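You operate a simulated robot arm through the tools that you are given. There is no shell and no other tool. Be economical: measure what you need, move in short steps, check, and stop when the job is done.

You run a simulated two-armed robot. Do the job below in one go: nothing can be reset, and whatever is moved stays where it is left.

TASK
Take the brown small cake layer from the table beside the piping press and leave it on the wall shelf over the sealer table. Fetch the pink small cake from the head end of the long table and set it on the shelf under the sealer table. Take the bowl of pearls on the top of the airbrush table and put it away on the middle of the counter top. Take the colour bottle from the head end of the long table and leave it on the table beside the piping press. Put the gel jar on the middle of the long table away on the top of the sideboard. Put the green cake pop from the far end of the long table in the cake tin there. Take the mini cake layer on the far end of the long table and put it away on the top of the side table. The order is free. Set down upright: colour bottle, gel jar.

Only the result counts: the job must be done as asked and must still hold three seconds after the hand-in. Knocking over, shifting, dropping, spilling or breaking anything else fails it.

THE ROBOT
Two 7-joint arms with fingered hands on one trunk, on a base that drives. Base frame: it is fixed to the floor where the robot stands at the start and does not move with it; the origin is under the middle of the robot, x ahead of it, y to its left, z up. Lengths are in cm, angles in rad, forces in N, time in s.
The left shoulder is at the start at [2.9, 18.7, 136.4], the right one opposite. With the tool pointing down near the work surface each hand reaches from about 10 to 62 cm from the robot's upright axis, wherever it stands, measured 20 degrees to its own side. Places, roughly: bowl of pearls [-75, -175, 75]; cake pop [100, 250, 75]; cake tin [50, 275, 75]; colour bottle [175, -75, 75]; gel jar [75, 150, 75]; middle of the counter top [130, -400, 90]; mini cake layer [75, 275, 75]; shelf under the sealer table [310, 90, 30]; small cake [50, -75, 75]; small cake layer [50, 0, 75]; table beside the piping press [50, -50, 80]; top of the side table [300, -230, 80]; top of the sideboard [90, 880, 80]; wall shelf over the sealer table (25x83 cm) [316, 76, 134]. Payload 3.6 kg a hand.
The tool frame of a hand sits at the grasp point between the pads (the TCP): z along the fingers, y along the line on which they close. The tips reach 2.6 cm beyond it. The gripper opens to 8.8 cm. The gripper's body begins 3 cm behind the TCP. The gripper is a hand of 3 fingers: y runs from the thumb to the fingers, the wrist lies at [-1.7, -9.8, -16.4] in the tool frame, and closing takes about 1.5 s.
Orientation is that of the tool frame in the base frame, as a unit quaternion [w, x, y, z]. With the fingers straight down and the wrist toward the robot, the tool's x, y and z point along [0, 1, 0], [1, 0, 0] and [0, 0, -1] of the base frame.

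THE INTERFACE
- The arms move only by the tool jog_arm. It takes "left_series", "right_series" or both (then of equal length, played together; a hand with none holds still); each is one flat list of numbers, 6 for each row, row after row: the shift along the base's x, y, z in units of 400 mm (1.0 is 400 mm), then the turn, a rotation vector about the base's x, y, z in units of 180 degrees (1.0 is 180 degrees). In form: [tx, ty, tz, ax, ay, az, tx, ty, tz, ax, ay, az, ...]. A call has 1 to 20 rows; each row is the pose to reach, as a shift and turn from the pose commanded when the call began. "left_fingers" and "right_fingers" are, for a hand that has rows, the gripper command, from -1 (fully open) to 1 (shut), values between in proportion, set as the call begins (left out, the last holds). A call with a number of a shift or a turn outside -1 to 1 is refused whole. Rows are played at 5 a second. More than 5 cm and 0.15 rad between two rows, or a gripper value outside its range, and nothing of the call is played. A pose out of reach is approached as far as the arm can. The call stops where the force on the tool passes 40 N (or 10 N more than at its start, if that is more) or the arm is blocked; 0.2 s more then pass. The fingers move at their own pace (about 15.3 cm/s each) and stop on an object; they squeeze with about 28 N. The grip force told is the motor's: it shows also when the fingers shut on nothing. Time passes only in rows, and 0.2 s behind the last, so rows that repeat a pose let the fingers close. It gives the time, the measured TCP pose, the force on the tool (base axes), the opening and the grip force at its end, in the units of the frame above (readings bear some noise), with the torque about the TCP (base axes, N m) and any sound that the robot's microphone picked up, and new pictures: "views" is both (left out), scene, wrist or none (wrist: the cameras of the hands that moved).
- Cameras (640 x 400 px; columns grow to the right, rows downward): "scene" is now at [20.2, -3.91, 124.13]; the picture's right is [-0.50, -0.86, 0.00], its down [-0.65, 0.38, -0.66] and it looks along [0.57, -0.33, -0.76] (base axes); focal length 224 px, centre (320, 200). "left" rides on the left gripper at [-5.6, -8, -10.2] in its tool frame; the picture's right is [-0.73, -0.32, 0.60], its down [0.62, -0.66, 0.41] and it looks along [0.27, 0.68, 0.69] (tool axes); focal length 247 px, centre (320, 200). "right" rides on the right gripper at [5.6, -8, -10.2] in its tool frame; the picture's right is [-0.73, 0.32, -0.60], its down [-0.62, -0.66, 0.41] and it looks along [-0.27, 0.68, 0.69] (tool axes); focal length 247 px, centre (320, 200). There is no depth. A picture from a camera that has moved, and an enlarged one, comes with that camera's place and axes in the base frame and with its lens.
- raise_lower(by): slides the trunk up (or, below 0, down) by that many cm; the arms and the scene camera ride with it, the base frame stays. It gives what a move gives, with no picture.
- drive_base(legs): drives the robot by 1 to 6 legs, each [ahead, left, turn to the left] in cm, cm and rad, along the robot's own axes; the way and the turn of a leg run together, so that a leg with both is an arc; at most 150 cm and 3.142 rad a leg. The arms and the cameras ride along, it lands a little off, and it stops where it bumps. It gives what a move gives, and a new picture of the scene camera.
- set_fingers(fingers, thumb_bend, thumb_turn, hand): sets how far each is bent, from 0 (flat) to 1 (curled in); at 0.3 the hand is open as for a grip, at 0.7 the pads meet at the TCP. One left out holds its place. A second passes; each finger stops where it meets its share of the squeeze, and holds until it gets a number again. A gripper value or a shape takes the hand back. It gives what a move gives, with no picture; readings hold the bend of each and the force on the fingers (four entries, about 0 where the hand has none), thumb and palm. thumb_turn goes from beside the hand (0) to across from the fingers (1), as for a grip.
- set_grasp(shape, hand): the hand has 3 fingers and takes this shape, open, in about a second: jaw (thumb against the fingers, like two jaws); tri (thumb and two fingers); tip (a fingertip pinch); poke (one finger out to press); point (the index stretched); flat (the hand flat); cup (the hand cupped); fist (a fist). The gripper value then closes the fingers along that shape, each until it touches; the sizes above hold for jaw. It gives what a move gives, with no picture.
- turn_head(pan, tilt): turns the head with the scene camera to pan (to the left, within 1.047 rad either way) and tilt (down, from -0.506 to 1.204), counted from straight ahead of the robot. It gives what a move gives, and a new picture of the scene camera.
- inspect(camera, box): a new picture of the part [left, top, right, bottom] of that camera's present view, enlarged. It takes no simulated time.
- job_done(): hands the job in; it is judged then, once.

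Work in short steps. Places have to be worked out from the pictures, the camera data and where the tool is seen: move nearer, look again, correct. Check each grasp and each placing, and mend what went wrong. You have 207 turns and 260 pictures in all, those below and enlarged ones among them. Open the grippers and draw the arms clear of the work before you hand the job in, unless the task says otherwise; then end with one line.

The tools are called as a command line: name --argument value ..., lists and objects as JSON in quotes. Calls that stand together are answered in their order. jog_arm: Moves the arms, as the interface text tells. Its arguments: {"type":"object","properties":{"left_series":{"type":"array","items":{"type":"number"}},"left_fingers":{"type":"number"},"right_series":{"type":"array","items":{"type":"number"}},"right_fingers":{"type":"number"},"views":{"type":"string","enum":["both","scene","wrist","none"]}},"required":[]} The other tools are called the same way: raise_lower (by) slides the trunk up or down; set_grasp (shape, hand) gives the hand a shape; set_fingers (fingers, thumb_bend, thumb_turn, hand) moves the fingers one by one; drive_base (legs) drives the base; turn_head (pan, tilt) turns the head that bears the scene camera; inspect (camera, box) takes an enlarged picture of a part of a camera's view; job_done () hands the job in.

At the start:

```text
t: 0.0
left_tool_pos: [35.21, -2.06, 106.4]
left_orientation: [-0.024, 0.703, 0.711, 0.012]
left_contact_force: [-0.6, -0.7, -0.1]
left_torque: [0.0, 0.02, 0.0]
left_width: 8.77
left_finger_force: 0.1
left_shape: jaw
left_bend: [0.3, 0.3, 0.98]
left_finger forces: [0.1, 0.0, 0.1, 0.0, 0.0, 0.0]
right_tool_pos: [27.86, -35.59, 104.3]
right_orientation: [0.001, 0.707, 0.707, 0.0]
right_contact_force: [0.4, 0.3, 0.3]
right_torque: [0.01, 0.04, 0.02]
right_width: 8.76
right_finger_force: 0.1
right_shape: jaw
right_bend: [0.3, 0.3, 0.98]
right_finger forces: [0.0, 0.0, 0.0, 0.0, 0.1, 0.1]
trunk travel left (down, up): [-50.6, 25.1]
robot x, y, heading: [0.23, 0.02, 0.001]
head pan, tilt: [-0.901, 0.962]
```

scene: 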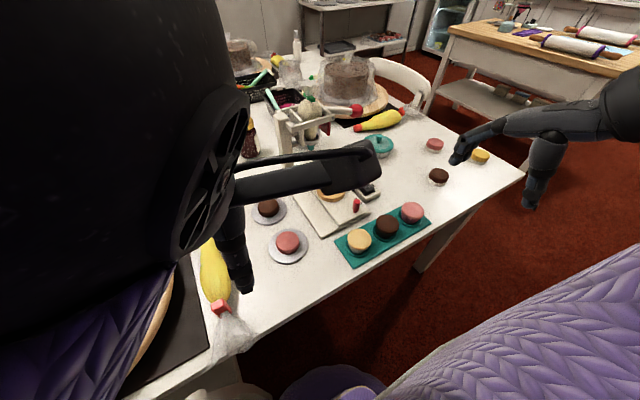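
right: 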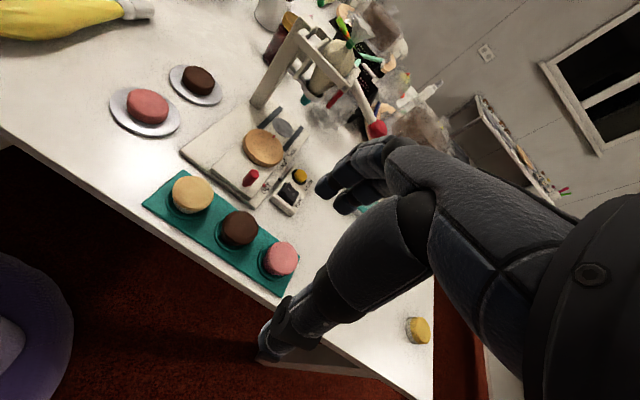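
left: 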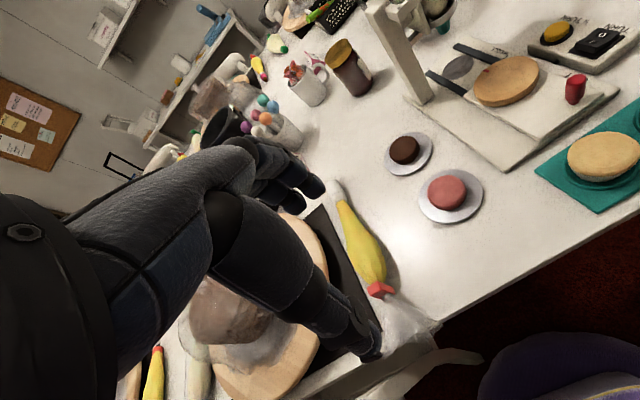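

I'll look around with the head first to see the table ahead.

turn_head --pan -0.3 --tilt 0.7

turn_head --pan 0.7 --tilt 0.5

turn_head --pan -1.0 --tilt 0.4

```text
t: 1.0
left_tool_pos: [35.11, -1.83, 106.5]
left_orientation: [-0.023, 0.703, 0.711, 0.014]
left_contact_force: [0.5, 0.5, 0.0]
left_torque: [-0.03, 0.01, -0.02]
left_width: 8.77
left_finger_force: 0.0
left_shape: jaw
left_bend: [0.3, 0.3, 0.98]
left_finger forces: [0.1, 0.1, 0.1, 0.0, 0.0, 0.1]
right_tool_pos: [27.85, -35.69, 104.45]
right_orientation: [0.0, 0.707, 0.707, 0.0]
right_contact_force: [0.7, -1.2, -0.1]
right_torque: [-0.01, 0.0, -0.02]
right_width: 8.75
right_finger_force: 0.1
right_shape: jaw
right_bend: [0.3, 0.3, 0.98]
right_finger forces: [0.0, 0.0, 0.0, 0.0, 0.0, 0.1]
trunk travel left (down, up): [-50.6, 25.1]
robot x, y, heading: [0.2, -0.15, 0.001]
head pan, tilt: [-0.3, 0.7]
camera scene: at [21.58, -2.52, 125.4], right [-0.3, -0.95, 0.0], down [-0.62, 0.19, -0.76], along [0.73, -0.23, -0.64], focal length 224 px, centre (320, 200)
```

scene: 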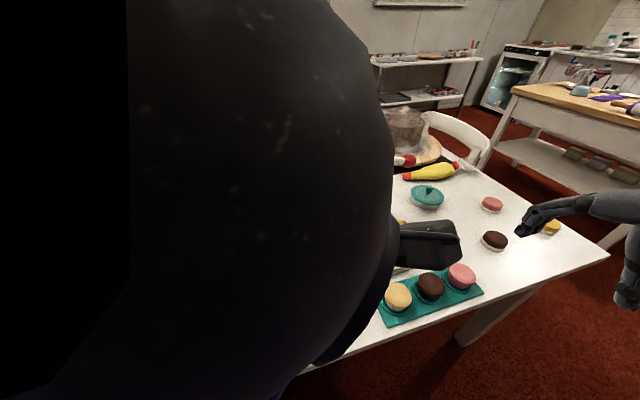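

```text
t: 2.3
left_tool_pos: [35.41, -1.35, 106.14]
left_orientation: [-0.028, 0.696, 0.717, 0.013]
left_contact_force: [-0.1, 0.4, 0.0]
left_torque: [0.0, 0.01, 0.0]
left_width: 8.76
left_finger_force: 0.1
left_shape: jaw
left_bend: [0.3, 0.3, 0.98]
left_finger forces: [0.1, 0.0, 0.0, 0.1, 0.0, 0.0]
right_tool_pos: [27.88, -35.72, 104.4]
right_orientation: [-0.001, 0.707, 0.707, 0.0]
right_contact_force: [1.1, 1.0, 0.7]
right_torque: [0.0, -0.03, -0.02]
right_width: 8.77
right_finger_force: 0.1
right_shape: jaw
right_bend: [0.3, 0.3, 0.98]
right_finger forces: [0.0, 0.0, 0.0, 0.0, 0.1, 0.0]
trunk travel left (down, up): [-50.6, 25.1]
robot x, y, heading: [-0.04, 0.19, 0.002]
head pan, tilt: [0.7, 0.499]
camera scene: at [21.08, 4.84, 126.87], right [0.54, -0.84, 0.0], down [-0.43, -0.27, -0.86], along [0.73, 0.46, -0.51], focal length 224 px, centre (320, 200)
```

scene: 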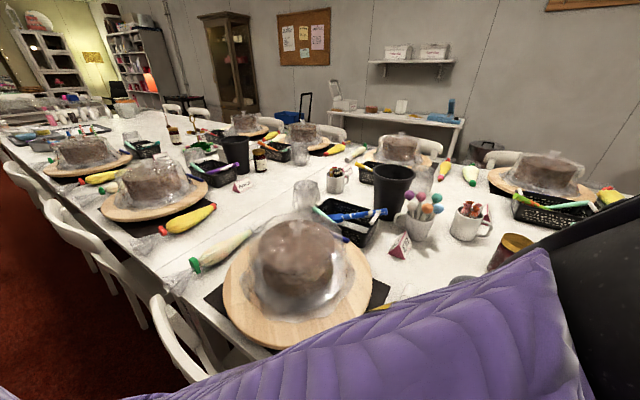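

```text
t: 4.0
left_tool_pos: [35.09, -1.87, 105.72]
left_orientation: [-0.034, 0.703, 0.711, 0.015]
left_contact_force: [0.6, 0.3, 0.5]
left_torque: [-0.01, 0.03, -0.01]
left_width: 8.76
left_finger_force: 0.1
left_shape: jaw
left_bend: [0.3, 0.3, 0.98]
left_finger forces: [0.1, 0.0, 0.1, 0.1, 0.0, 0.1]
right_tool_pos: [27.97, -35.77, 104.39]
right_orientation: [0.0, 0.707, 0.707, 0.0]
right_contact_force: [0.0, 0.5, -0.3]
right_torque: [0.0, 0.02, 0.04]
right_width: 8.76
right_finger_force: 0.0
right_shape: jaw
right_bend: [0.3, 0.3, 0.98]
right_finger forces: [0.0, 0.0, 0.0, 0.0, 0.0, 0.0]
trunk travel left (down, up): [-50.6, 25.1]
robot x, y, heading: [-0.17, -0.04, -0.003]
head pan, tilt: [-1.0, 0.4]
camera scene: at [20.52, -5.97, 127.91], right [-0.65, -0.76, 0.0], down [-0.31, 0.26, -0.91], along [0.7, -0.59, -0.41], focal length 224 px, centre (320, 200)
```

scene: 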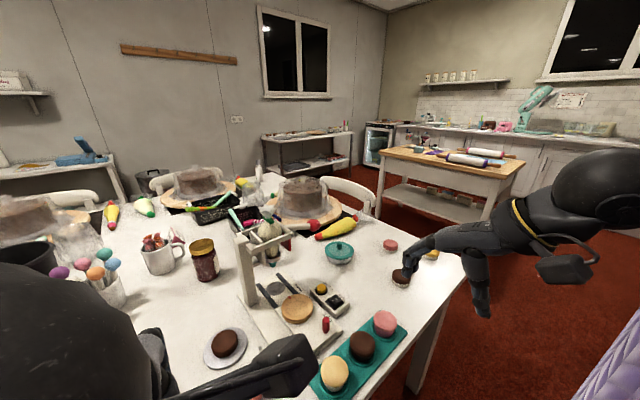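

The brown layer on the plate is near (61,-12), and the pink small cake at the head end is near (59,-75). I'll raise the trunk for clearance and shift so the left hand reaches the brown layer comfortably.

raise_lower --by 10

drive_base --legs '[[0, -30, 0], [7, 0, 0]]'

```text
t: 5.0
left_tool_pos: [36.94, 4.13, 112.19]
left_orientation: [-0.064, 0.686, 0.72, 0.081]
left_contact_force: [0.0, 0.0, -1.1]
left_torque: [0.01, 0.01, 0.0]
left_width: 8.79
left_finger_force: 0.1
left_shape: jaw
left_bend: [0.3, 0.3, 0.98]
left_finger forces: [0.0, 0.1, 0.0, 0.0, 0.1, 0.0]
right_tool_pos: [27.85, -35.82, 112.79]
right_orientation: [0.002, 0.706, 0.708, 0.0]
right_contact_force: [-0.1, 0.6, -0.2]
right_torque: [0.01, 0.0, -0.03]
right_width: 8.79
right_finger_force: 0.1
right_shape: jaw
right_bend: [0.3, 0.3, 0.98]
right_finger forces: [0.1, 0.1, 0.0, 0.0, 0.0, 0.0]
trunk travel left (down, up): [-58.9, 16.8]
robot x, y, heading: [-0.33, 0.05, 0.0]
head pan, tilt: [-1.0, 0.4]
stopped: the arm was blocked; the commanded pose is now the measured one
```

```text
t: 7.7
left_tool_pos: [44.2, -26.2, 111.97]
left_orientation: [-0.065, 0.687, 0.719, 0.08]
left_contact_force: [0.2, -0.4, -0.8]
left_torque: [-0.02, 0.0, -0.01]
left_width: 8.75
left_finger_force: 0.0
left_shape: jaw
left_bend: [0.3, 0.3, 0.98]
left_finger forces: [0.1, 0.1, 0.1, 0.1, 0.0, 0.0]
right_tool_pos: [35.08, -65.89, 112.66]
right_orientation: [0.0, 0.707, 0.707, 0.001]
right_contact_force: [0.7, -0.1, -0.5]
right_torque: [-0.01, 0.01, 0.01]
right_width: 8.77
right_finger_force: 0.2
right_shape: jaw
right_bend: [0.3, 0.3, 0.98]
right_finger forces: [0.0, 0.0, 0.1, 0.0, 0.1, 0.0]
trunk travel left (down, up): [-58.9, 16.8]
robot x, y, heading: [6.89, -30.24, -0.004]
head pan, tilt: [-1.0, 0.4]
camera scene: at [25.35, -38.0, 136.57], right [-0.84, -0.54, 0.0], down [-0.21, 0.33, -0.92], along [0.49, -0.78, -0.39], focal length 224 px, centre (320, 200)
```

scene: 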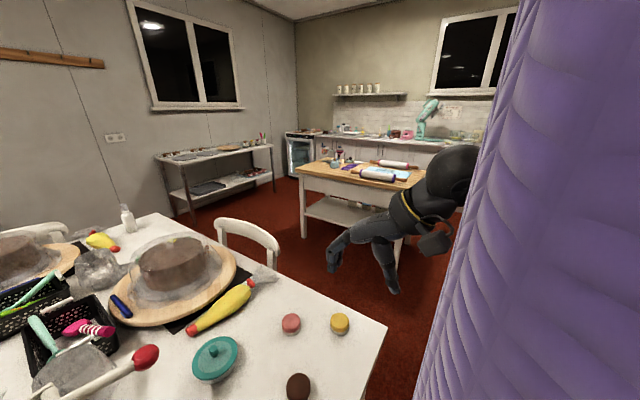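

The left arm got nudged (it was blocked by the trunk motion), but all is clear. I'll bring the left hand above the brown layer, upright, and check with its camera.

jog_arm --left_series '[0, 0.1, 0, -0.02, 0.002, -0.004, 0, 0.2, 0, -0.04, 0.004, -0.008, 0.05, 0.3, 0, -0.065, 0.007, -0.014, 0.15, 0.35, -0.03, -0.065, 0.007, -0.014, 0.25, 0.355, -0.08, -0.065, 0.007, -0.014, 0.34, 0.355, -0.15, -0.065, 0.007, -0.014, 0.34, 0.355, -0.2, -0.065, 0.007, -0.014]' --left_fingers -1 --views "wrist"

```text
t: 9.3
left_tool_pos: [57.7, -12.01, 104.12]
left_orientation: [0.0, 0.707, 0.708, 0.001]
left_contact_force: [-0.2, 0.4, -1.0]
left_torque: [-0.01, 0.0, 0.01]
left_width: 8.79
left_finger_force: 0.1
left_shape: jaw
left_bend: [0.3, 0.3, 0.98]
left_finger forces: [0.0, 0.1, 0.1, 0.1, 0.0, 0.0]
right_tool_pos: [34.79, -65.82, 112.73]
right_orientation: [0.0, 0.707, 0.707, 0.001]
right_contact_force: [0.2, -0.8, 0.4]
right_torque: [0.0, -0.01, -0.01]
right_width: 8.78
right_finger_force: 0.0
right_shape: jaw
right_bend: [0.3, 0.3, 0.98]
right_finger forces: [0.0, 0.0, 0.0, 0.0, 0.0, 0.1]
trunk travel left (down, up): [-58.9, 16.8]
robot x, y, heading: [7.04, -30.05, -0.004]
head pan, tilt: [-1.0, 0.4]
camera left: at [49.74, -17.57, 114.43], right [-0.32, -0.73, -0.6], down [-0.67, 0.62, -0.41], along [0.68, 0.27, -0.69], focal length 247 px, centre (320, 200)
```

left: 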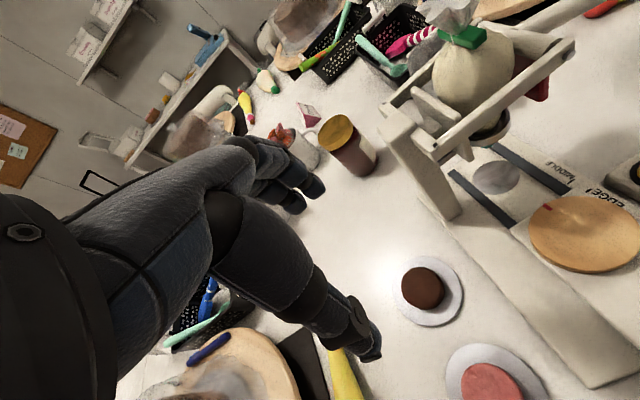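

The brown layer sits near (60.2,-11.4). I'll descend over it with the hand open, in stages.

jog_arm --left_series '[0.06, 0.015, -0.1, 0, 0, 0, 0.06, 0.015, -0.2, 0, 0, 0, 0.06, 0.015, -0.3, 0, 0, 0, 0.06, 0.015, -0.4, 0, 0, 0, 0.06, 0.015, -0.5, 0, 0, 0]' --views "wrist"

```text
t: 10.5
left_tool_pos: [59.79, -11.4, 84.02]
left_orientation: [0.0, 0.707, 0.708, 0.0]
left_contact_force: [-1.0, 0.4, -1.0]
left_torque: [-0.05, -0.05, 0.0]
left_width: 8.77
left_finger_force: 0.0
left_shape: jaw
left_bend: [0.3, 0.3, 0.98]
left_finger forces: [0.0, 0.0, 0.0, 0.1, 0.0, 0.0]
right_tool_pos: [34.99, -65.9, 112.64]
right_orientation: [0.0, 0.708, 0.707, 0.0]
right_contact_force: [-0.7, 0.2, 0.2]
right_torque: [0.01, 0.02, -0.02]
right_width: 8.78
right_finger_force: 0.0
right_shape: jaw
right_bend: [0.3, 0.3, 0.98]
right_finger forces: [0.1, 0.0, 0.0, 0.1, 0.0, 0.0]
trunk travel left (down, up): [-58.9, 16.8]
robot x, y, heading: [7.1, -29.99, -0.0]
head pan, tilt: [-1.0, 0.4]
camera left: at [51.85, -17.08, 94.38], right [-0.32, -0.73, -0.6], down [-0.67, 0.62, -0.41], along [0.67, 0.27, -0.69], focal length 247 px, centre (320, 200)
```

left: 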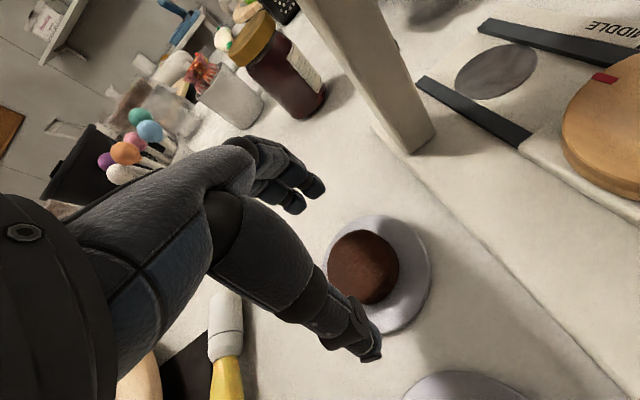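

Cake is centred between thumb and fingers. Descend further to about z 79 and look.

jog_arm --left_series '[0, -0.005, -0.06, 0, 0, 0, 0, -0.005, -0.12, 0, 0, 0]' --views "wrist"

```text
t: 11.1
left_tool_pos: [57.84, -11.23, 82.51]
left_orientation: [0.0, 0.706, 0.708, 0.001]
left_contact_force: [0.1, -0.4, -0.5]
left_torque: [0.01, 0.0, 0.01]
left_width: 8.78
left_finger_force: 0.1
left_shape: jaw
left_bend: [0.3, 0.3, 0.98]
left_finger forces: [0.0, 0.1, 0.0, 0.0, 0.0, 0.0]
left hand out of reach, approached as far as the arm can: row 1, 2
right_tool_pos: [34.69, -65.89, 112.88]
right_orientation: [0.001, 0.708, 0.706, 0.0]
right_contact_force: [0.1, -0.2, 0.4]
right_torque: [0.0, -0.02, -0.02]
right_width: 8.76
right_finger_force: 0.2
right_shape: jaw
right_bend: [0.3, 0.3, 0.98]
right_finger forces: [0.0, 0.0, 0.1, 0.0, 0.0, 0.0]
trunk travel left (down, up): [-58.9, 16.8]
robot x, y, heading: [7.18, -30.28, -0.004]
head pan, tilt: [-1.0, 0.4]
camera left: at [49.89, -16.92, 92.73], right [-0.32, -0.73, -0.6], down [-0.66, 0.62, -0.41], along [0.68, 0.27, -0.69], focal length 247 px, centre (320, 200)
```

left: 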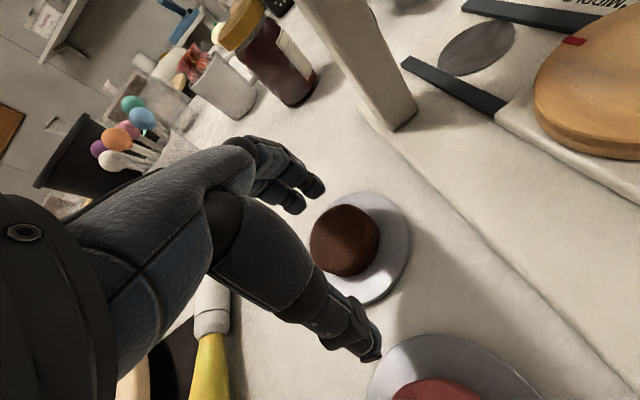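

Out of reach with the raised shoulder. I'll lift the hand, move 3 cm ahead, lower the trunk and come down again.

jog_arm --left_series '[0, 0, 0.1, 0, 0, 0, 0, 0, 0.2, 0, 0, 0, 0, 0, 0.3, 0, 0, 0, 0, 0, 0.4, 0, 0, 0]' --views "none"

drive_base --legs '[[4, 0, 0]]'

raise_lower --by -13

```text
t: 12.1
left_tool_pos: [57.86, -11.12, 98.46]
left_orientation: [-0.002, 0.707, 0.707, -0.001]
left_contact_force: [0.8, 0.0, -0.3]
left_torque: [0.01, 0.02, 0.0]
left_width: 8.77
left_finger_force: 0.0
left_shape: jaw
left_bend: [0.3, 0.3, 0.98]
left_finger forces: [0.1, 0.1, 0.0, 0.0, 0.0, 0.0]
right_tool_pos: [34.97, -65.87, 112.8]
right_orientation: [0.0, 0.708, 0.706, -0.001]
right_contact_force: [0.7, -0.6, 0.2]
right_torque: [0.01, 0.01, 0.01]
right_width: 8.78
right_finger_force: 0.1
right_shape: jaw
right_bend: [0.3, 0.3, 0.98]
right_finger forces: [0.0, 0.0, 0.0, 0.1, 0.1, 0.1]
trunk travel left (down, up): [-58.9, 16.8]
robot x, y, heading: [7.18, -30.4, 0.001]
head pan, tilt: [-1.0, 0.4]
```

```text
t: 12.9
left_tool_pos: [62.04, -11.27, 98.38]
left_orientation: [0.0, 0.707, 0.707, 0.001]
left_contact_force: [-0.7, -0.7, -0.4]
left_torque: [0.01, 0.01, 0.02]
left_width: 8.78
left_finger_force: 0.1
left_shape: jaw
left_bend: [0.3, 0.3, 0.98]
left_finger forces: [0.0, 0.0, 0.0, 0.1, 0.0, 0.0]
right_tool_pos: [38.9, -65.92, 112.69]
right_orientation: [0.0, 0.707, 0.707, -0.001]
right_contact_force: [-0.6, -0.2, -0.1]
right_torque: [0.01, 0.01, -0.01]
right_width: 8.78
right_finger_force: 0.1
right_shape: jaw
right_bend: [0.3, 0.3, 0.98]
right_finger forces: [0.0, 0.0, 0.0, 0.0, 0.1, 0.1]
trunk travel left (down, up): [-58.9, 16.8]
robot x, y, heading: [10.87, -30.1, -0.002]
head pan, tilt: [-1.0, 0.4]
camera scene: at [29.26, -37.97, 136.58], right [-0.84, -0.54, 0.0], down [-0.21, 0.33, -0.92], along [0.49, -0.78, -0.39], focal length 224 px, centre (320, 200)
```

scene: 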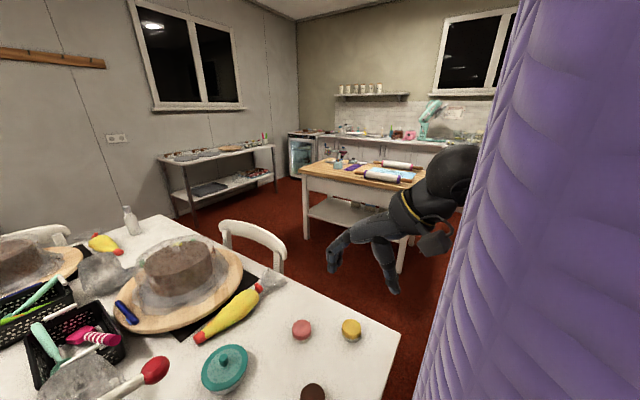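

```text
t: 14.5
left_tool_pos: [61.89, -11.42, 85.42]
left_orientation: [0.0, 0.707, 0.707, 0.001]
left_contact_force: [-0.1, 0.6, -0.3]
left_torque: [0.04, 0.02, 0.05]
left_width: 8.81
left_finger_force: 0.1
left_shape: jaw
left_bend: [0.3, 0.3, 0.98]
left_finger forces: [0.0, 0.0, 0.1, 0.0, 0.0, 0.0]
right_tool_pos: [38.6, -65.98, 99.77]
right_orientation: [0.001, 0.708, 0.706, 0.0]
right_contact_force: [0.1, 0.7, -0.3]
right_torque: [-0.04, -0.02, 0.01]
right_width: 8.76
right_finger_force: 0.0
right_shape: jaw
right_bend: [0.3, 0.3, 0.98]
right_finger forces: [0.0, 0.1, 0.1, 0.0, 0.1, 0.0]
trunk travel left (down, up): [-45.9, 29.8]
robot x, y, heading: [10.95, -29.99, -0.004]
head pan, tilt: [-1.0, 0.4]
```

Back in reach; now descend to z≈79 at (59.8,-11.5).

jog_arm --left_series '[-0.05, 0, -0.03, 0, 0, 0, -0.05, 0, -0.09, 0, 0, 0, -0.05, 0, -0.15, 0, 0, 0, -0.05, 0, -0.15, 0, 0, 0]' --views "wrist"

```text
t: 15.5
left_tool_pos: [59.93, -11.33, 79.5]
left_orientation: [-0.001, 0.706, 0.708, 0.0]
left_contact_force: [0.4, 0.5, -0.1]
left_torque: [0.04, 0.04, 0.0]
left_width: 8.8
left_finger_force: 0.0
left_shape: jaw
left_bend: [0.3, 0.3, 0.98]
left_finger forces: [0.0, 0.1, 0.0, 0.0, 0.0, 0.0]
right_tool_pos: [38.71, -65.9, 99.67]
right_orientation: [0.001, 0.708, 0.706, 0.001]
right_contact_force: [-0.7, 0.1, -0.1]
right_torque: [-0.01, 0.01, 0.02]
right_width: 8.76
right_finger_force: 0.1
right_shape: jaw
right_bend: [0.3, 0.3, 0.98]
right_finger forces: [0.1, 0.0, 0.1, 0.0, 0.0, 0.1]
trunk travel left (down, up): [-45.9, 29.8]
robot x, y, heading: [11.11, -29.86, -0.006]
head pan, tilt: [-1.0, 0.4]
camera left: at [51.98, -16.96, 89.72], right [-0.32, -0.73, -0.6], down [-0.67, 0.62, -0.41], along [0.68, 0.27, -0.69], focal length 247 px, centre (320, 200)
```

left: 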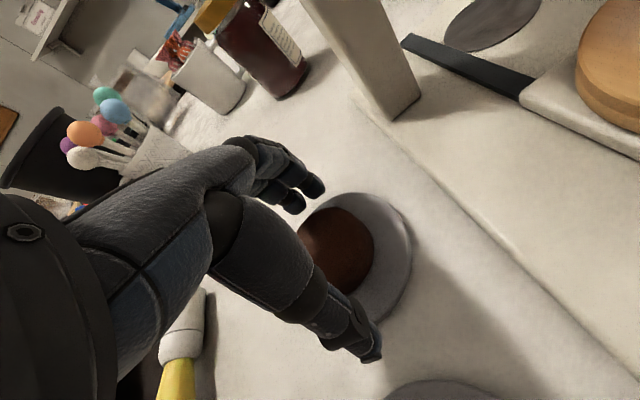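

Cake is about 0.7 cm to the right of the TCP; I'll correct, go down slightly and close.

jog_arm --left_series '[-0.01, -0.02, 0, 0, 0, 0, -0.01, -0.02, -0.017, 0, 0, 0]' --views "none"

jog_arm --left_series '[0, 0, 0, 0, 0, 0, 0, 0, 0, 0, 0, 0, 0, 0, 0, 0, 0, 0, 0, 0, 0, 0, 0, 0, 0, 0, 0, 0, 0, 0, 0, 0, 0, 0, 0, 0, 0, 0, 0, 0, 0, 0, 0, 0, 0, 0, 0, 0]' --left_fingers 1 --views "wrist"

```text
t: 16.1
left_tool_pos: [59.56, -12.14, 78.68]
left_orientation: [0.0, 0.707, 0.707, 0.001]
left_contact_force: [0.6, -0.4, -0.2]
left_torque: [0.02, -0.05, 0.02]
left_width: 8.81
left_finger_force: 0.1
left_shape: jaw
left_bend: [0.3, 0.3, 0.98]
left_finger forces: [0.0, 0.0, 0.0, 0.0, 0.0, 0.0]
right_tool_pos: [38.63, -65.9, 99.73]
right_orientation: [0.0, 0.708, 0.706, 0.0]
right_contact_force: [0.7, -0.2, -0.6]
right_torque: [0.02, 0.02, 0.01]
right_width: 8.77
right_finger_force: 0.0
right_shape: jaw
right_bend: [0.3, 0.3, 0.98]
right_finger forces: [0.0, 0.0, 0.0, 0.0, 0.0, 0.0]
trunk travel left (down, up): [-45.9, 29.8]
robot x, y, heading: [10.92, -30.39, -0.006]
head pan, tilt: [-1.0, 0.4]
```

```text
t: 17.9
left_tool_pos: [59.48, -12.09, 78.67]
left_orientation: [-0.001, 0.707, 0.707, 0.001]
left_contact_force: [0.0, 1.7, 1.7]
left_torque: [0.01, 0.08, -0.05]
left_width: 4.13
left_finger_force: 28.4
left_shape: jaw
left_bend: [0.58, 0.51, 0.96]
left_finger forces: [0.0, 27.1, 0.0, 0.0, 25.8, 0.0]
right_tool_pos: [38.7, -65.92, 99.74]
right_orientation: [0.0, 0.707, 0.707, 0.001]
right_contact_force: [-1.0, 0.8, -0.1]
right_torque: [-0.05, 0.0, 0.0]
right_width: 8.76
right_finger_force: 0.0
right_shape: jaw
right_bend: [0.3, 0.3, 0.98]
right_finger forces: [0.0, 0.0, 0.0, 0.0, 0.0, 0.1]
trunk travel left (down, up): [-45.9, 29.8]
robot x, y, heading: [10.96, -29.95, -0.005]
head pan, tilt: [-1.0, 0.4]
camera left: at [51.56, -17.78, 89.02], right [-0.32, -0.73, -0.6], down [-0.67, 0.62, -0.41], along [0.68, 0.27, -0.69], focal length 247 px, centre (320, 200)
```

left: 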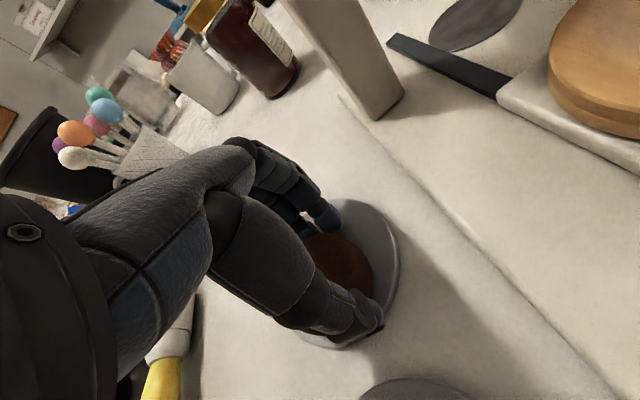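

Only one finger carries the contact: the cake lies ~1 cm more to the right. Re-open, shift, and close again.

jog_arm --left_series '[0, 0, 0, 0, 0, 0, 0, 0, 0, 0, 0, 0, 0, 0, 0, 0, 0, 0, 0, 0, 0, 0, 0, 0, 0, -0.03, 0, 0, 0, 0, 0, -0.03, 0, 0, 0, 0]' --left_fingers -1 --views "wrist"

jog_arm --left_series '[0, 0, 0, 0, 0, 0, 0, 0, 0, 0, 0, 0, 0, 0, 0, 0, 0, 0, 0, 0, 0, 0, 0, 0, 0, 0, 0, 0, 0, 0, 0, 0, 0, 0, 0, 0, 0, 0, 0, 0, 0, 0, 0, 0, 0, 0, 0, 0]' --left_fingers 1 --views "wrist"

```text
t: 19.3
left_tool_pos: [59.48, -13.4, 78.76]
left_orientation: [-0.001, 0.706, 0.708, 0.001]
left_contact_force: [-0.6, 1.0, -0.3]
left_torque: [-0.04, 0.0, 0.0]
left_width: 8.75
left_finger_force: 0.0
left_shape: jaw
left_bend: [0.3, 0.3, 0.98]
left_finger forces: [0.1, 0.0, 0.0, 0.0, 0.0, 0.1]
right_tool_pos: [38.77, -65.88, 99.66]
right_orientation: [0.0, 0.708, 0.707, 0.001]
right_contact_force: [0.1, 0.5, 0.2]
right_torque: [0.01, -0.01, 0.0]
right_width: 8.81
right_finger_force: 0.0
right_shape: jaw
right_bend: [0.3, 0.3, 0.98]
right_finger forces: [0.1, 0.0, 0.1, 0.0, 0.0, 0.0]
trunk travel left (down, up): [-45.9, 29.8]
robot x, y, heading: [10.96, -30.31, 0.002]
head pan, tilt: [-1.0, 0.4]
camera left: at [51.53, -18.98, 89.0], right [-0.32, -0.73, -0.6], down [-0.67, 0.62, -0.41], along [0.68, 0.27, -0.69], focal length 247 px, centre (320, 200)
```

left: 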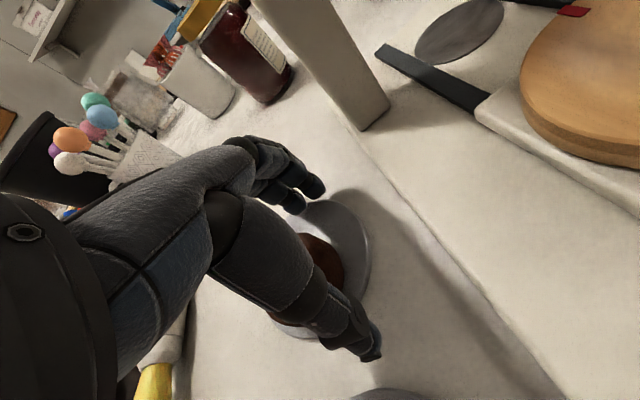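

```text
t: 21.1
left_tool_pos: [59.58, -13.33, 78.69]
left_orientation: [-0.002, 0.707, 0.708, 0.0]
left_contact_force: [0.1, -0.1, 0.8]
left_torque: [0.03, 0.0, 0.01]
left_width: 0.0
left_finger_force: 28.1
left_shape: jaw
left_bend: [0.7, 0.46, 1.0]
left_finger forces: [0.0, 0.1, 0.0, 0.0, 0.0, 0.1]
right_tool_pos: [38.66, -65.96, 99.69]
right_orientation: [0.0, 0.707, 0.707, 0.0]
right_contact_force: [-0.4, 0.5, 0.9]
right_torque: [0.02, 0.0, 0.01]
right_width: 8.77
right_finger_force: 0.1
right_shape: jaw
right_bend: [0.3, 0.3, 0.98]
right_finger forces: [0.0, 0.0, 0.1, 0.0, 0.0, 0.1]
trunk travel left (down, up): [-45.9, 29.8]
robot x, y, heading: [10.81, -30.24, 0.0]
head pan, tilt: [-1.0, 0.4]
camera left: at [51.53, -19.0, 89.01], right [-0.32, -0.73, -0.6], down [-0.67, 0.62, -0.41], along [0.68, 0.27, -0.69], focal length 247 px, centre (320, 200)
```

left: 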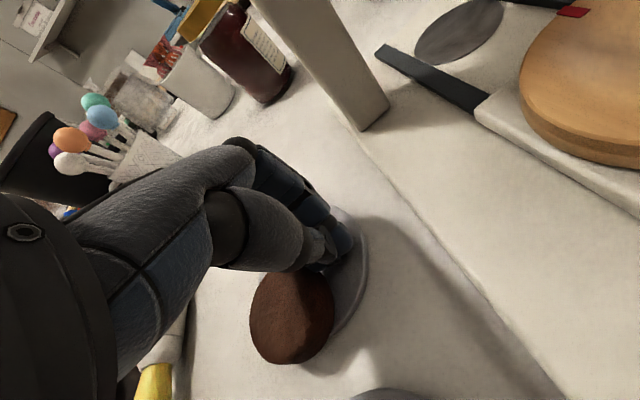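

The cake slipped out to the left (+y) side and may lean on the closed fingers. I'll raise straight up first, then open and look.

jog_arm --left_series '[0, -0.01, 0.08, 0, 0, 0, 0, -0.01, 0.18, 0, 0, 0, 0, -0.01, 0.28, 0, 0, 0]' --views "none"

jog_arm --left_series '[-0.1, 0, 0.1, 0, 0, 0, -0.1, 0, 0.1, 0, 0, 0, -0.1, 0, 0.1, 0, 0, 0, -0.1, 0, 0.1, 0, 0, 0]' --left_fingers -1 --views "wrist"

```text
t: 21.9
left_tool_pos: [59.39, -13.36, 89.59]
left_orientation: [-0.006, 0.707, 0.707, 0.003]
left_contact_force: [0.2, -0.2, 0.1]
left_torque: [0.01, -0.02, 0.0]
left_width: 0.01
left_finger_force: 28.4
left_shape: jaw
left_bend: [0.7, 0.46, 1.0]
left_finger forces: [0.0, 0.0, 0.1, 0.0, 0.1, 0.0]
right_tool_pos: [38.68, -65.91, 99.63]
right_orientation: [0.001, 0.708, 0.706, 0.0]
right_contact_force: [0.1, 0.4, 0.1]
right_torque: [-0.02, 0.01, -0.01]
right_width: 8.77
right_finger_force: 0.0
right_shape: jaw
right_bend: [0.3, 0.3, 0.98]
right_finger forces: [0.1, 0.0, 0.0, 0.0, 0.0, 0.0]
trunk travel left (down, up): [-45.9, 29.8]
robot x, y, heading: [11.06, -30.04, -0.004]
head pan, tilt: [-1.0, 0.4]
```

```text
refused: row 1 steps farther than a row can; nothing moved
```

jog_arm --left_series '[-0.05, 0, 0.05, 0, 0, 0, -0.1, 0, 0.1, 0, 0, 0, -0.1, 0, 0.1, 0, 0, 0, -0.1, 0, 0.1, 0, 0, 0]' --left_fingers -1 --views "wrist"

```text
t: 22.9
left_tool_pos: [56.51, -12.34, 94.68]
left_orientation: [-0.003, 0.704, 0.71, 0.019]
left_contact_force: [-0.3, -0.6, 0.3]
left_torque: [0.0, 0.0, 0.0]
left_width: 8.78
left_finger_force: 0.0
left_shape: jaw
left_bend: [0.3, 0.3, 0.98]
left_finger forces: [0.0, 0.0, 0.1, 0.0, 0.0, 0.1]
right_tool_pos: [38.65, -65.86, 99.7]
right_orientation: [0.0, 0.707, 0.707, 0.0]
right_contact_force: [-0.3, -0.2, -0.1]
right_torque: [-0.04, -0.01, -0.01]
right_width: 8.76
right_finger_force: 0.1
right_shape: jaw
right_bend: [0.3, 0.3, 0.98]
right_finger forces: [0.0, 0.0, 0.0, 0.0, 0.0, 0.0]
trunk travel left (down, up): [-45.9, 29.8]
robot x, y, heading: [10.76, -30.27, -0.003]
head pan, tilt: [-1.0, 0.4]
camera left: at [48.32, -18.33, 104.49], right [-0.3, -0.72, -0.63], down [-0.66, 0.63, -0.41], along [0.69, 0.29, -0.66], focal length 247 px, centre (320, 200)
```

left: 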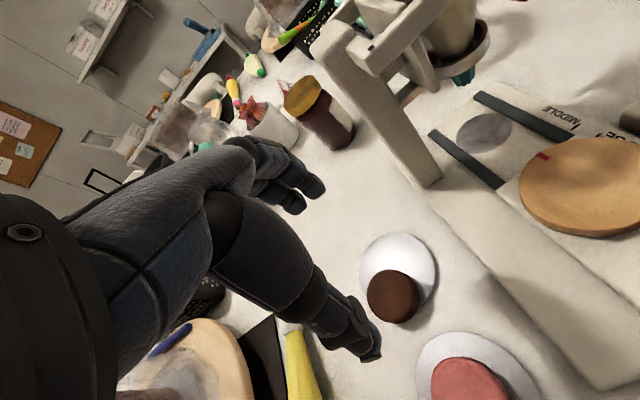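

The cake now sits toward the left edge of its plate, near (57.3,-9.8). I'll go above it and recheck before descending.

jog_arm --left_series '[0.04, 0.05, -0.03, 0, 0, 0, 0.045, 0.0975, -0.08, 0, 0, 0, 0.045, 0.0975, -0.15, 0, 0, 0]' --views "wrist"

```text
t: 23.7
left_tool_pos: [57.37, -9.93, 87.85]
left_orientation: [0.0, 0.707, 0.707, 0.0]
left_contact_force: [-0.1, -0.1, 0.3]
left_torque: [-0.02, 0.0, -0.01]
left_width: 8.79
left_finger_force: 0.0
left_shape: jaw
left_bend: [0.3, 0.3, 0.98]
left_finger forces: [0.1, 0.0, 0.0, 0.0, 0.0, 0.0]
right_tool_pos: [38.82, -66.04, 99.6]
right_orientation: [0.0, 0.709, 0.706, 0.002]
right_contact_force: [-0.5, -0.5, 1.3]
right_torque: [-0.03, -0.01, 0.01]
right_width: 8.79
right_finger_force: 0.0
right_shape: jaw
right_bend: [0.3, 0.3, 0.98]
right_finger forces: [0.1, 0.1, 0.0, 0.1, 0.0, 0.1]
trunk travel left (down, up): [-45.9, 29.8]
robot x, y, heading: [10.67, -29.87, -0.002]
head pan, tilt: [-1.0, 0.4]
camera left: at [49.38, -15.64, 98.19], right [-0.32, -0.73, -0.6], down [-0.67, 0.62, -0.41], along [0.68, 0.27, -0.69], focal length 247 px, centre (320, 200)
```

left: 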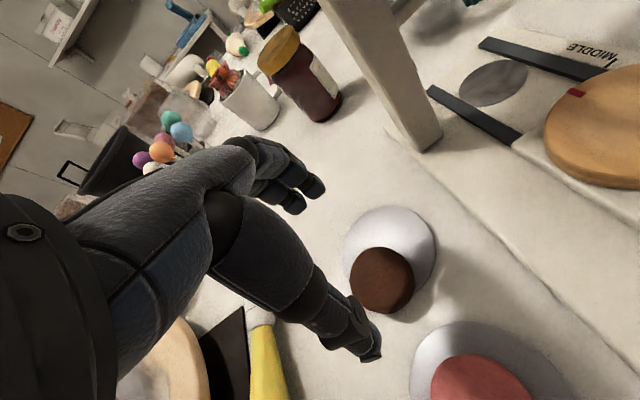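

Cake confirmed near (57.5,-9.5). Descend to z≈78.6 and look.

jog_arm --left_series '[0.003, 0.01, -0.08, 0, 0, 0, 0.003, 0.01, -0.16, 0, 0, 0, 0.003, 0.01, -0.23, 0, 0, 0]' --views "wrist"

```text
t: 24.5
left_tool_pos: [57.58, -9.49, 78.84]
left_orientation: [0.0, 0.707, 0.707, 0.001]
left_contact_force: [-0.3, 0.4, -0.4]
left_torque: [-0.03, -0.02, 0.0]
left_width: 8.77
left_finger_force: 0.1
left_shape: jaw
left_bend: [0.3, 0.3, 0.98]
left_finger forces: [0.0, 0.0, 0.0, 0.0, 0.0, 0.0]
right_tool_pos: [38.65, -65.95, 99.63]
right_orientation: [0.001, 0.707, 0.707, 0.001]
right_contact_force: [0.5, 0.0, -0.2]
right_torque: [-0.02, -0.04, 0.02]
right_width: 8.75
right_finger_force: 0.0
right_shape: jaw
right_bend: [0.3, 0.3, 0.98]
right_finger forces: [0.1, 0.0, 0.0, 0.0, 0.1, 0.0]
trunk travel left (down, up): [-45.9, 29.8]
robot x, y, heading: [10.74, -30.06, -0.002]
head pan, tilt: [-1.0, 0.4]
camera left: at [49.58, -15.09, 89.03], right [-0.32, -0.73, -0.6], down [-0.66, 0.62, -0.41], along [0.68, 0.27, -0.69], focal length 247 px, centre (320, 200)
```

left: 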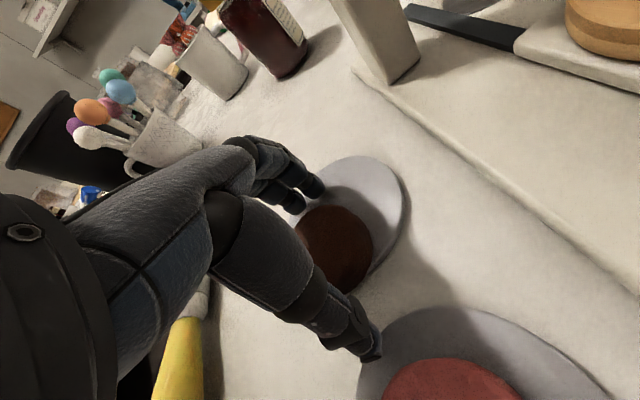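

Centred by geometry. Close the left hand here.

jog_arm --left_series '[0, 0.003, -0.005, 0, 0, 0, 0, 0.003, -0.005, 0, 0, 0, 0, 0.003, -0.005, 0, 0, 0, 0, 0.003, -0.005, 0, 0, 0, 0, 0.003, -0.005, 0, 0, 0, 0, 0.003, -0.005, 0, 0, 0, 0, 0.003, -0.005, 0, 0, 0, 0, 0.003, -0.005, 0, 0, 0]' --left_fingers 1 --views "wrist"

```text
t: 26.3
left_tool_pos: [57.46, -9.31, 78.54]
left_orientation: [0.0, 0.708, 0.706, 0.001]
left_contact_force: [1.0, -2.0, 4.2]
left_torque: [-0.01, -0.05, -0.06]
left_width: 4.82
left_finger_force: 28.4
left_shape: jaw
left_bend: [0.41, 0.66, 1.0]
left_finger forces: [11.7, 14.9, 0.0, 0.0, 25.6, 0.0]
right_tool_pos: [38.77, -65.88, 99.76]
right_orientation: [0.001, 0.708, 0.707, 0.001]
right_contact_force: [0.3, -0.1, 0.0]
right_torque: [0.03, 0.0, 0.0]
right_width: 8.76
right_finger_force: 0.1
right_shape: jaw
right_bend: [0.3, 0.3, 0.98]
right_finger forces: [0.1, 0.1, 0.0, 0.0, 0.1, 0.0]
trunk travel left (down, up): [-45.9, 29.8]
robot x, y, heading: [11.05, -30.31, -0.008]
head pan, tilt: [-1.0, 0.4]
camera left: at [49.51, -14.97, 88.86], right [-0.32, -0.73, -0.6], down [-0.66, 0.62, -0.41], along [0.68, 0.27, -0.69], focal length 247 px, centre (320, 200)
```

left: 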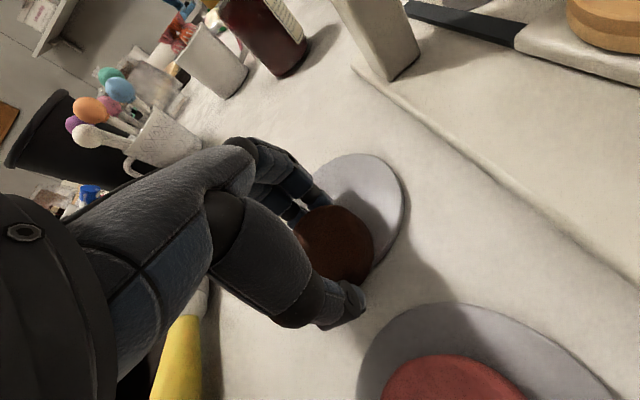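

Both fingers and the thumb now share the load. Lift slowly and check.

jog_arm --left_series '[0, 0, 0.03, 0, 0, 0, 0, 0, 0.08, 0, 0, 0, 0, 0, 0.14, 0, 0, 0]' --views "wrist"

```text
t: 27.1
left_tool_pos: [57.44, -9.28, 84.23]
left_orientation: [-0.001, 0.707, 0.707, 0.001]
left_contact_force: [0.2, -0.8, -0.3]
left_torque: [0.0, -0.01, 0.0]
left_width: 4.81
left_finger_force: 28.4
left_shape: jaw
left_bend: [0.41, 0.66, 1.0]
left_finger forces: [10.7, 15.2, 0.0, 0.0, 25.5, 0.0]
right_tool_pos: [38.72, -65.93, 99.68]
right_orientation: [0.0, 0.708, 0.707, 0.001]
right_contact_force: [-0.5, -0.2, 0.7]
right_torque: [0.03, -0.01, -0.01]
right_width: 8.79
right_finger_force: 0.2
right_shape: jaw
right_bend: [0.3, 0.3, 0.98]
right_finger forces: [0.0, 0.0, 0.0, 0.0, 0.0, 0.1]
trunk travel left (down, up): [-45.9, 29.8]
robot x, y, heading: [10.62, -29.99, -0.008]
head pan, tilt: [-1.0, 0.4]
camera left: at [49.46, -14.97, 94.47], right [-0.32, -0.73, -0.6], down [-0.67, 0.62, -0.41], along [0.68, 0.27, -0.69], focal length 247 px, centre (320, 200)
```

left: 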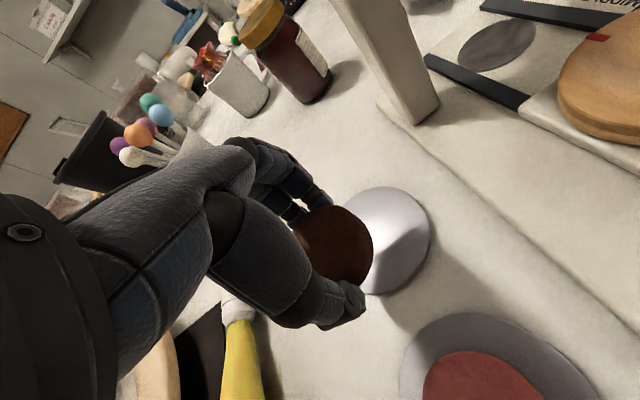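

The brown layer is held. Retract it up and back, away from the press.

jog_arm --left_series '[0, 0.02, 0.1, 0, 0, 0, -0.06, 0.05, 0.18, 0, 0, 0, -0.14, 0.08, 0.26, 0, 0, 0, -0.22, 0.1, 0.34, 0, 0, 0, -0.3, 0.12, 0.42, 0, 0, 0, -0.34, 0.14, 0.48, 0, 0, 0]' --views "none"

turn_head --pan -0.6 --tilt 0.7

```text
t: 28.5
left_tool_pos: [44.91, -3.63, 102.88]
left_orientation: [0.0, 0.707, 0.707, 0.0]
left_contact_force: [0.4, 0.9, -0.9]
left_torque: [0.05, -0.03, -0.03]
left_width: 4.79
left_finger_force: 27.8
left_shape: jaw
left_bend: [0.41, 0.66, 1.0]
left_finger forces: [9.9, 16.2, 0.0, 0.0, 25.3, 0.1]
left hand out of reach, approached as far as the arm can: row 6
right_tool_pos: [38.76, -65.87, 99.68]
right_orientation: [0.001, 0.708, 0.706, 0.0]
right_contact_force: [0.0, -0.3, 0.7]
right_torque: [0.01, 0.0, 0.01]
right_width: 8.76
right_finger_force: 0.1
right_shape: jaw
right_bend: [0.3, 0.3, 0.98]
right_finger forces: [0.0, 0.0, 0.0, 0.0, 0.1, 0.1]
trunk travel left (down, up): [-45.9, 29.8]
robot x, y, heading: [11.35, -30.09, -0.002]
head pan, tilt: [-1.0, 0.4]
```

```text
t: 29.4
left_tool_pos: [44.89, -3.48, 102.75]
left_orientation: [0.0, 0.707, 0.707, 0.001]
left_contact_force: [-0.2, 0.3, -0.4]
left_torque: [0.0, -0.01, -0.03]
left_width: 4.8
left_finger_force: 28.7
left_shape: jaw
left_bend: [0.41, 0.66, 1.0]
left_finger forces: [10.0, 16.1, 0.0, 0.1, 25.3, 0.0]
right_tool_pos: [38.76, -65.93, 99.71]
right_orientation: [0.001, 0.708, 0.706, 0.001]
right_contact_force: [0.8, -0.2, -0.4]
right_torque: [-0.03, 0.03, 0.01]
right_width: 8.75
right_finger_force: 0.1
right_shape: jaw
right_bend: [0.3, 0.3, 0.98]
right_finger forces: [0.1, 0.0, 0.0, 0.1, 0.0, 0.0]
trunk travel left (down, up): [-45.9, 29.8]
robot x, y, heading: [11.1, -30.21, -0.004]
head pan, tilt: [-0.6, 0.7]
camera scene: at [31.73, -34.99, 120.53], right [-0.57, -0.82, 0.0], down [-0.53, 0.37, -0.77], along [0.63, -0.44, -0.64], focal length 224 px, centre (320, 200)
```

scene: 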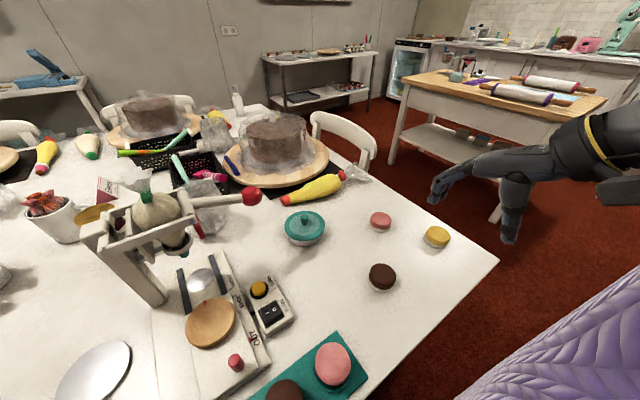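

The pink small cake is at about (57.7,-73.3). I'll drive 25 cm to the right so the right hand reaches it.

drive_base --legs '[[0, -25, 0]]'

jog_arm --right_series '[0.1, 0.07, 0, 0, 0, 0, 0.2, 0.14, 0, 0, 0, 0, 0.3, 0.2, 0, 0, 0, 0, 0.4, 0.3, -0.03, 0, 0, 0, 0.45, 0.39, -0.1, 0, 0, 0, 0.45, 0.42, -0.2, 0, 0, 0]' --right_fingers -1 --views "wrist"

```text
t: 31.2
left_tool_pos: [44.81, -28.89, 102.71]
left_orientation: [-0.001, 0.707, 0.707, 0.001]
left_contact_force: [-0.4, 0.5, 0.0]
left_torque: [0.01, -0.01, 0.04]
left_width: 4.82
left_finger_force: 27.9
left_shape: jaw
left_bend: [0.41, 0.66, 1.0]
left_finger forces: [10.0, 16.1, 0.0, 0.0, 25.3, 0.1]
right_tool_pos: [38.53, -91.29, 99.68]
right_orientation: [0.001, 0.708, 0.706, 0.001]
right_contact_force: [0.4, 0.3, -0.8]
right_torque: [-0.01, -0.02, -0.01]
right_width: 8.78
right_finger_force: 0.2
right_shape: jaw
right_bend: [0.3, 0.3, 0.98]
right_finger forces: [0.1, 0.0, 0.0, 0.0, 0.0, 0.0]
trunk travel left (down, up): [-45.9, 29.8]
robot x, y, heading: [11.11, -55.3, -0.002]
head pan, tilt: [-0.6, 0.7]
camera scene: at [31.62, -60.26, 120.52], right [-0.57, -0.82, 0.0], down [-0.53, 0.37, -0.76], along [0.63, -0.43, -0.64], focal length 224 px, centre (320, 200)
```

scene: 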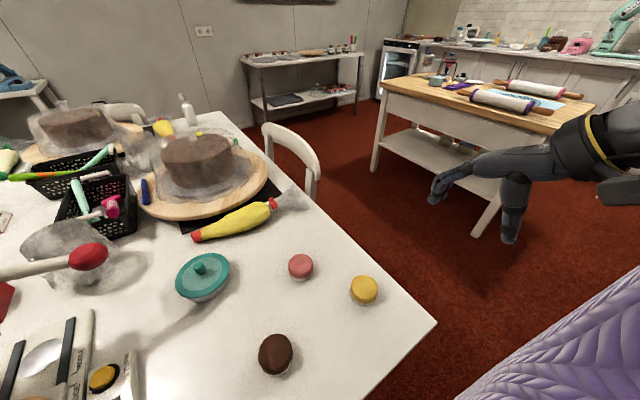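

```text
refused: row 4 steps farther than a row can; nothing moved
```

Pink cake at ≈(57.9,-72.7). Bring the right hand above it.

jog_arm --right_series '[0.08, 0.075, 0, 0, 0, 0, 0.16, 0.15, 0, 0, 0, 0, 0.24, 0.23, 0, 0, 0, 0, 0.32, 0.31, 0, 0, 0, 0, 0.4, 0.39, -0.02, 0, 0, 0, 0.46, 0.46, -0.07, 0, 0, 0, 0.48, 0.465, -0.16, 0, 0, 0, 0.48, 0.465, -0.24, 0, 0, 0]' --right_fingers -1 --views "wrist"

```text
t: 33.0
left_tool_pos: [44.8, -28.6, 102.67]
left_orientation: [-0.001, 0.707, 0.707, 0.0]
left_contact_force: [-0.3, -0.2, -0.1]
left_torque: [0.0, -0.01, 0.0]
left_width: 4.79
left_finger_force: 27.2
left_shape: jaw
left_bend: [0.41, 0.66, 1.0]
left_finger forces: [9.9, 16.2, 0.0, 0.0, 25.2, 0.1]
right_tool_pos: [57.84, -72.42, 90.06]
right_orientation: [0.002, 0.708, 0.706, 0.0]
right_contact_force: [-0.2, -0.1, 0.1]
right_torque: [0.02, 0.04, 0.01]
right_width: 8.76
right_finger_force: 0.1
right_shape: jaw
right_bend: [0.3, 0.3, 0.98]
right_finger forces: [0.1, 0.0, 0.0, 0.1, 0.1, 0.1]
trunk travel left (down, up): [-45.9, 29.8]
robot x, y, heading: [11.0, -54.98, -0.005]
head pan, tilt: [-0.6, 0.7]
camera right: at [49.79, -66.8, 100.23], right [0.31, -0.73, 0.6], down [-0.67, -0.62, -0.41], along [0.68, -0.27, -0.69], focal length 247 px, centre (320, 200)
```

right: 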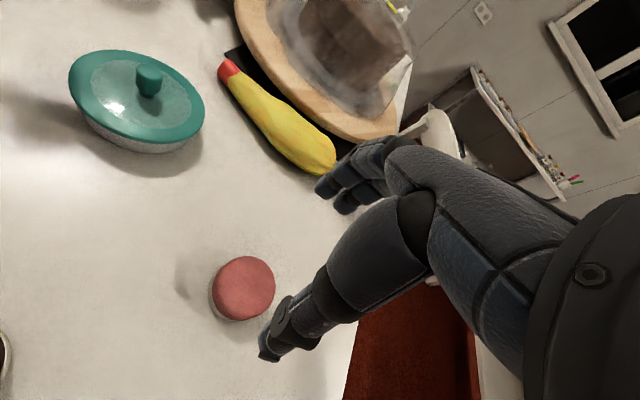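

Pink cake at ≈(57.4,-72.7). Descend.

jog_arm --right_series '[-0.005, -0.007, -0.08, 0, 0, 0, -0.01, -0.007, -0.16, 0, 0, 0, -0.01, -0.007, -0.23, 0, 0, 0, -0.01, -0.007, -0.285, 0, 0, 0]' --views "wrist"

```text
t: 34.0
left_tool_pos: [44.83, -28.84, 102.66]
left_orientation: [0.0, 0.708, 0.706, 0.0]
left_contact_force: [0.7, -0.2, 0.0]
left_torque: [0.0, -0.06, 0.0]
left_width: 4.82
left_finger_force: 27.8
left_shape: jaw
left_bend: [0.41, 0.66, 1.0]
left_finger forces: [9.9, 16.2, 0.0, 0.0, 25.3, 0.0]
right_tool_pos: [57.4, -72.85, 78.78]
right_orientation: [0.001, 0.708, 0.706, 0.0]
right_contact_force: [0.2, 0.9, 0.4]
right_torque: [0.03, -0.03, 0.04]
right_width: 8.8
right_finger_force: 0.1
right_shape: jaw
right_bend: [0.3, 0.3, 0.98]
right_finger forces: [0.0, 0.0, 0.0, 0.0, 0.0, 0.0]
trunk travel left (down, up): [-45.9, 29.8]
robot x, y, heading: [11.22, -55.45, -0.003]
head pan, tilt: [-0.6, 0.7]
camera right: at [49.36, -67.06, 88.9], right [0.32, -0.74, 0.6], down [-0.67, -0.62, -0.41], along [0.68, -0.27, -0.69], focal length 247 px, centre (320, 200)
```

right: 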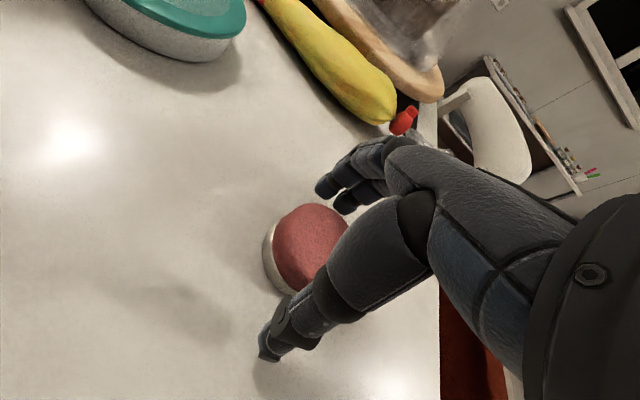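

Centred. Close the right hand.

jog_arm --right_series '[0, 0.006, -0.012, 0, 0, 0, 0, 0.006, -0.012, 0, 0, 0, 0, 0.006, -0.012, 0, 0, 0, 0, 0.006, -0.012, 0, 0, 0, 0, 0.006, -0.012, 0, 0, 0, 0, 0.006, -0.012, 0, 0, 0, 0, 0.006, -0.012, 0, 0, 0, 0, 0.006, -0.012, 0, 0, 0]' --right_fingers 1 --views "wrist"

```text
t: 35.8
left_tool_pos: [44.78, -28.81, 102.81]
left_orientation: [0.0, 0.708, 0.706, 0.001]
left_contact_force: [0.2, 0.1, -0.7]
left_torque: [-0.02, 0.02, 0.01]
left_width: 4.8
left_finger_force: 27.9
left_shape: jaw
left_bend: [0.41, 0.66, 1.0]
left_finger forces: [9.9, 16.1, 0.0, 0.0, 25.4, 0.0]
right_tool_pos: [57.4, -72.49, 78.21]
right_orientation: [0.0, 0.708, 0.706, 0.001]
right_contact_force: [0.8, -1.0, 4.0]
right_torque: [-0.04, 0.12, 0.0]
right_width: 4.2
right_finger_force: 27.5
right_shape: jaw
right_bend: [0.57, 0.49, 0.98]
right_finger forces: [6.1, 23.3, 0.0, 0.0, 27.8, 0.0]
trunk travel left (down, up): [-45.9, 29.8]
robot x, y, heading: [10.88, -55.45, -0.002]
head pan, tilt: [-0.6, 0.7]
camera right: at [49.34, -66.82, 88.47], right [0.31, -0.74, 0.6], down [-0.67, -0.62, -0.41], along [0.68, -0.27, -0.69], focal length 247 px, centre (320, 200)
```

right: 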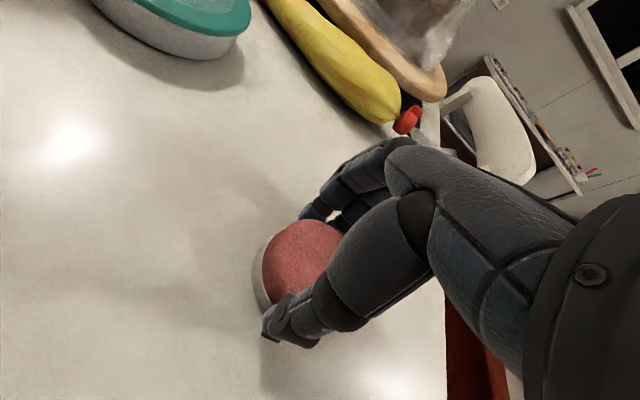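

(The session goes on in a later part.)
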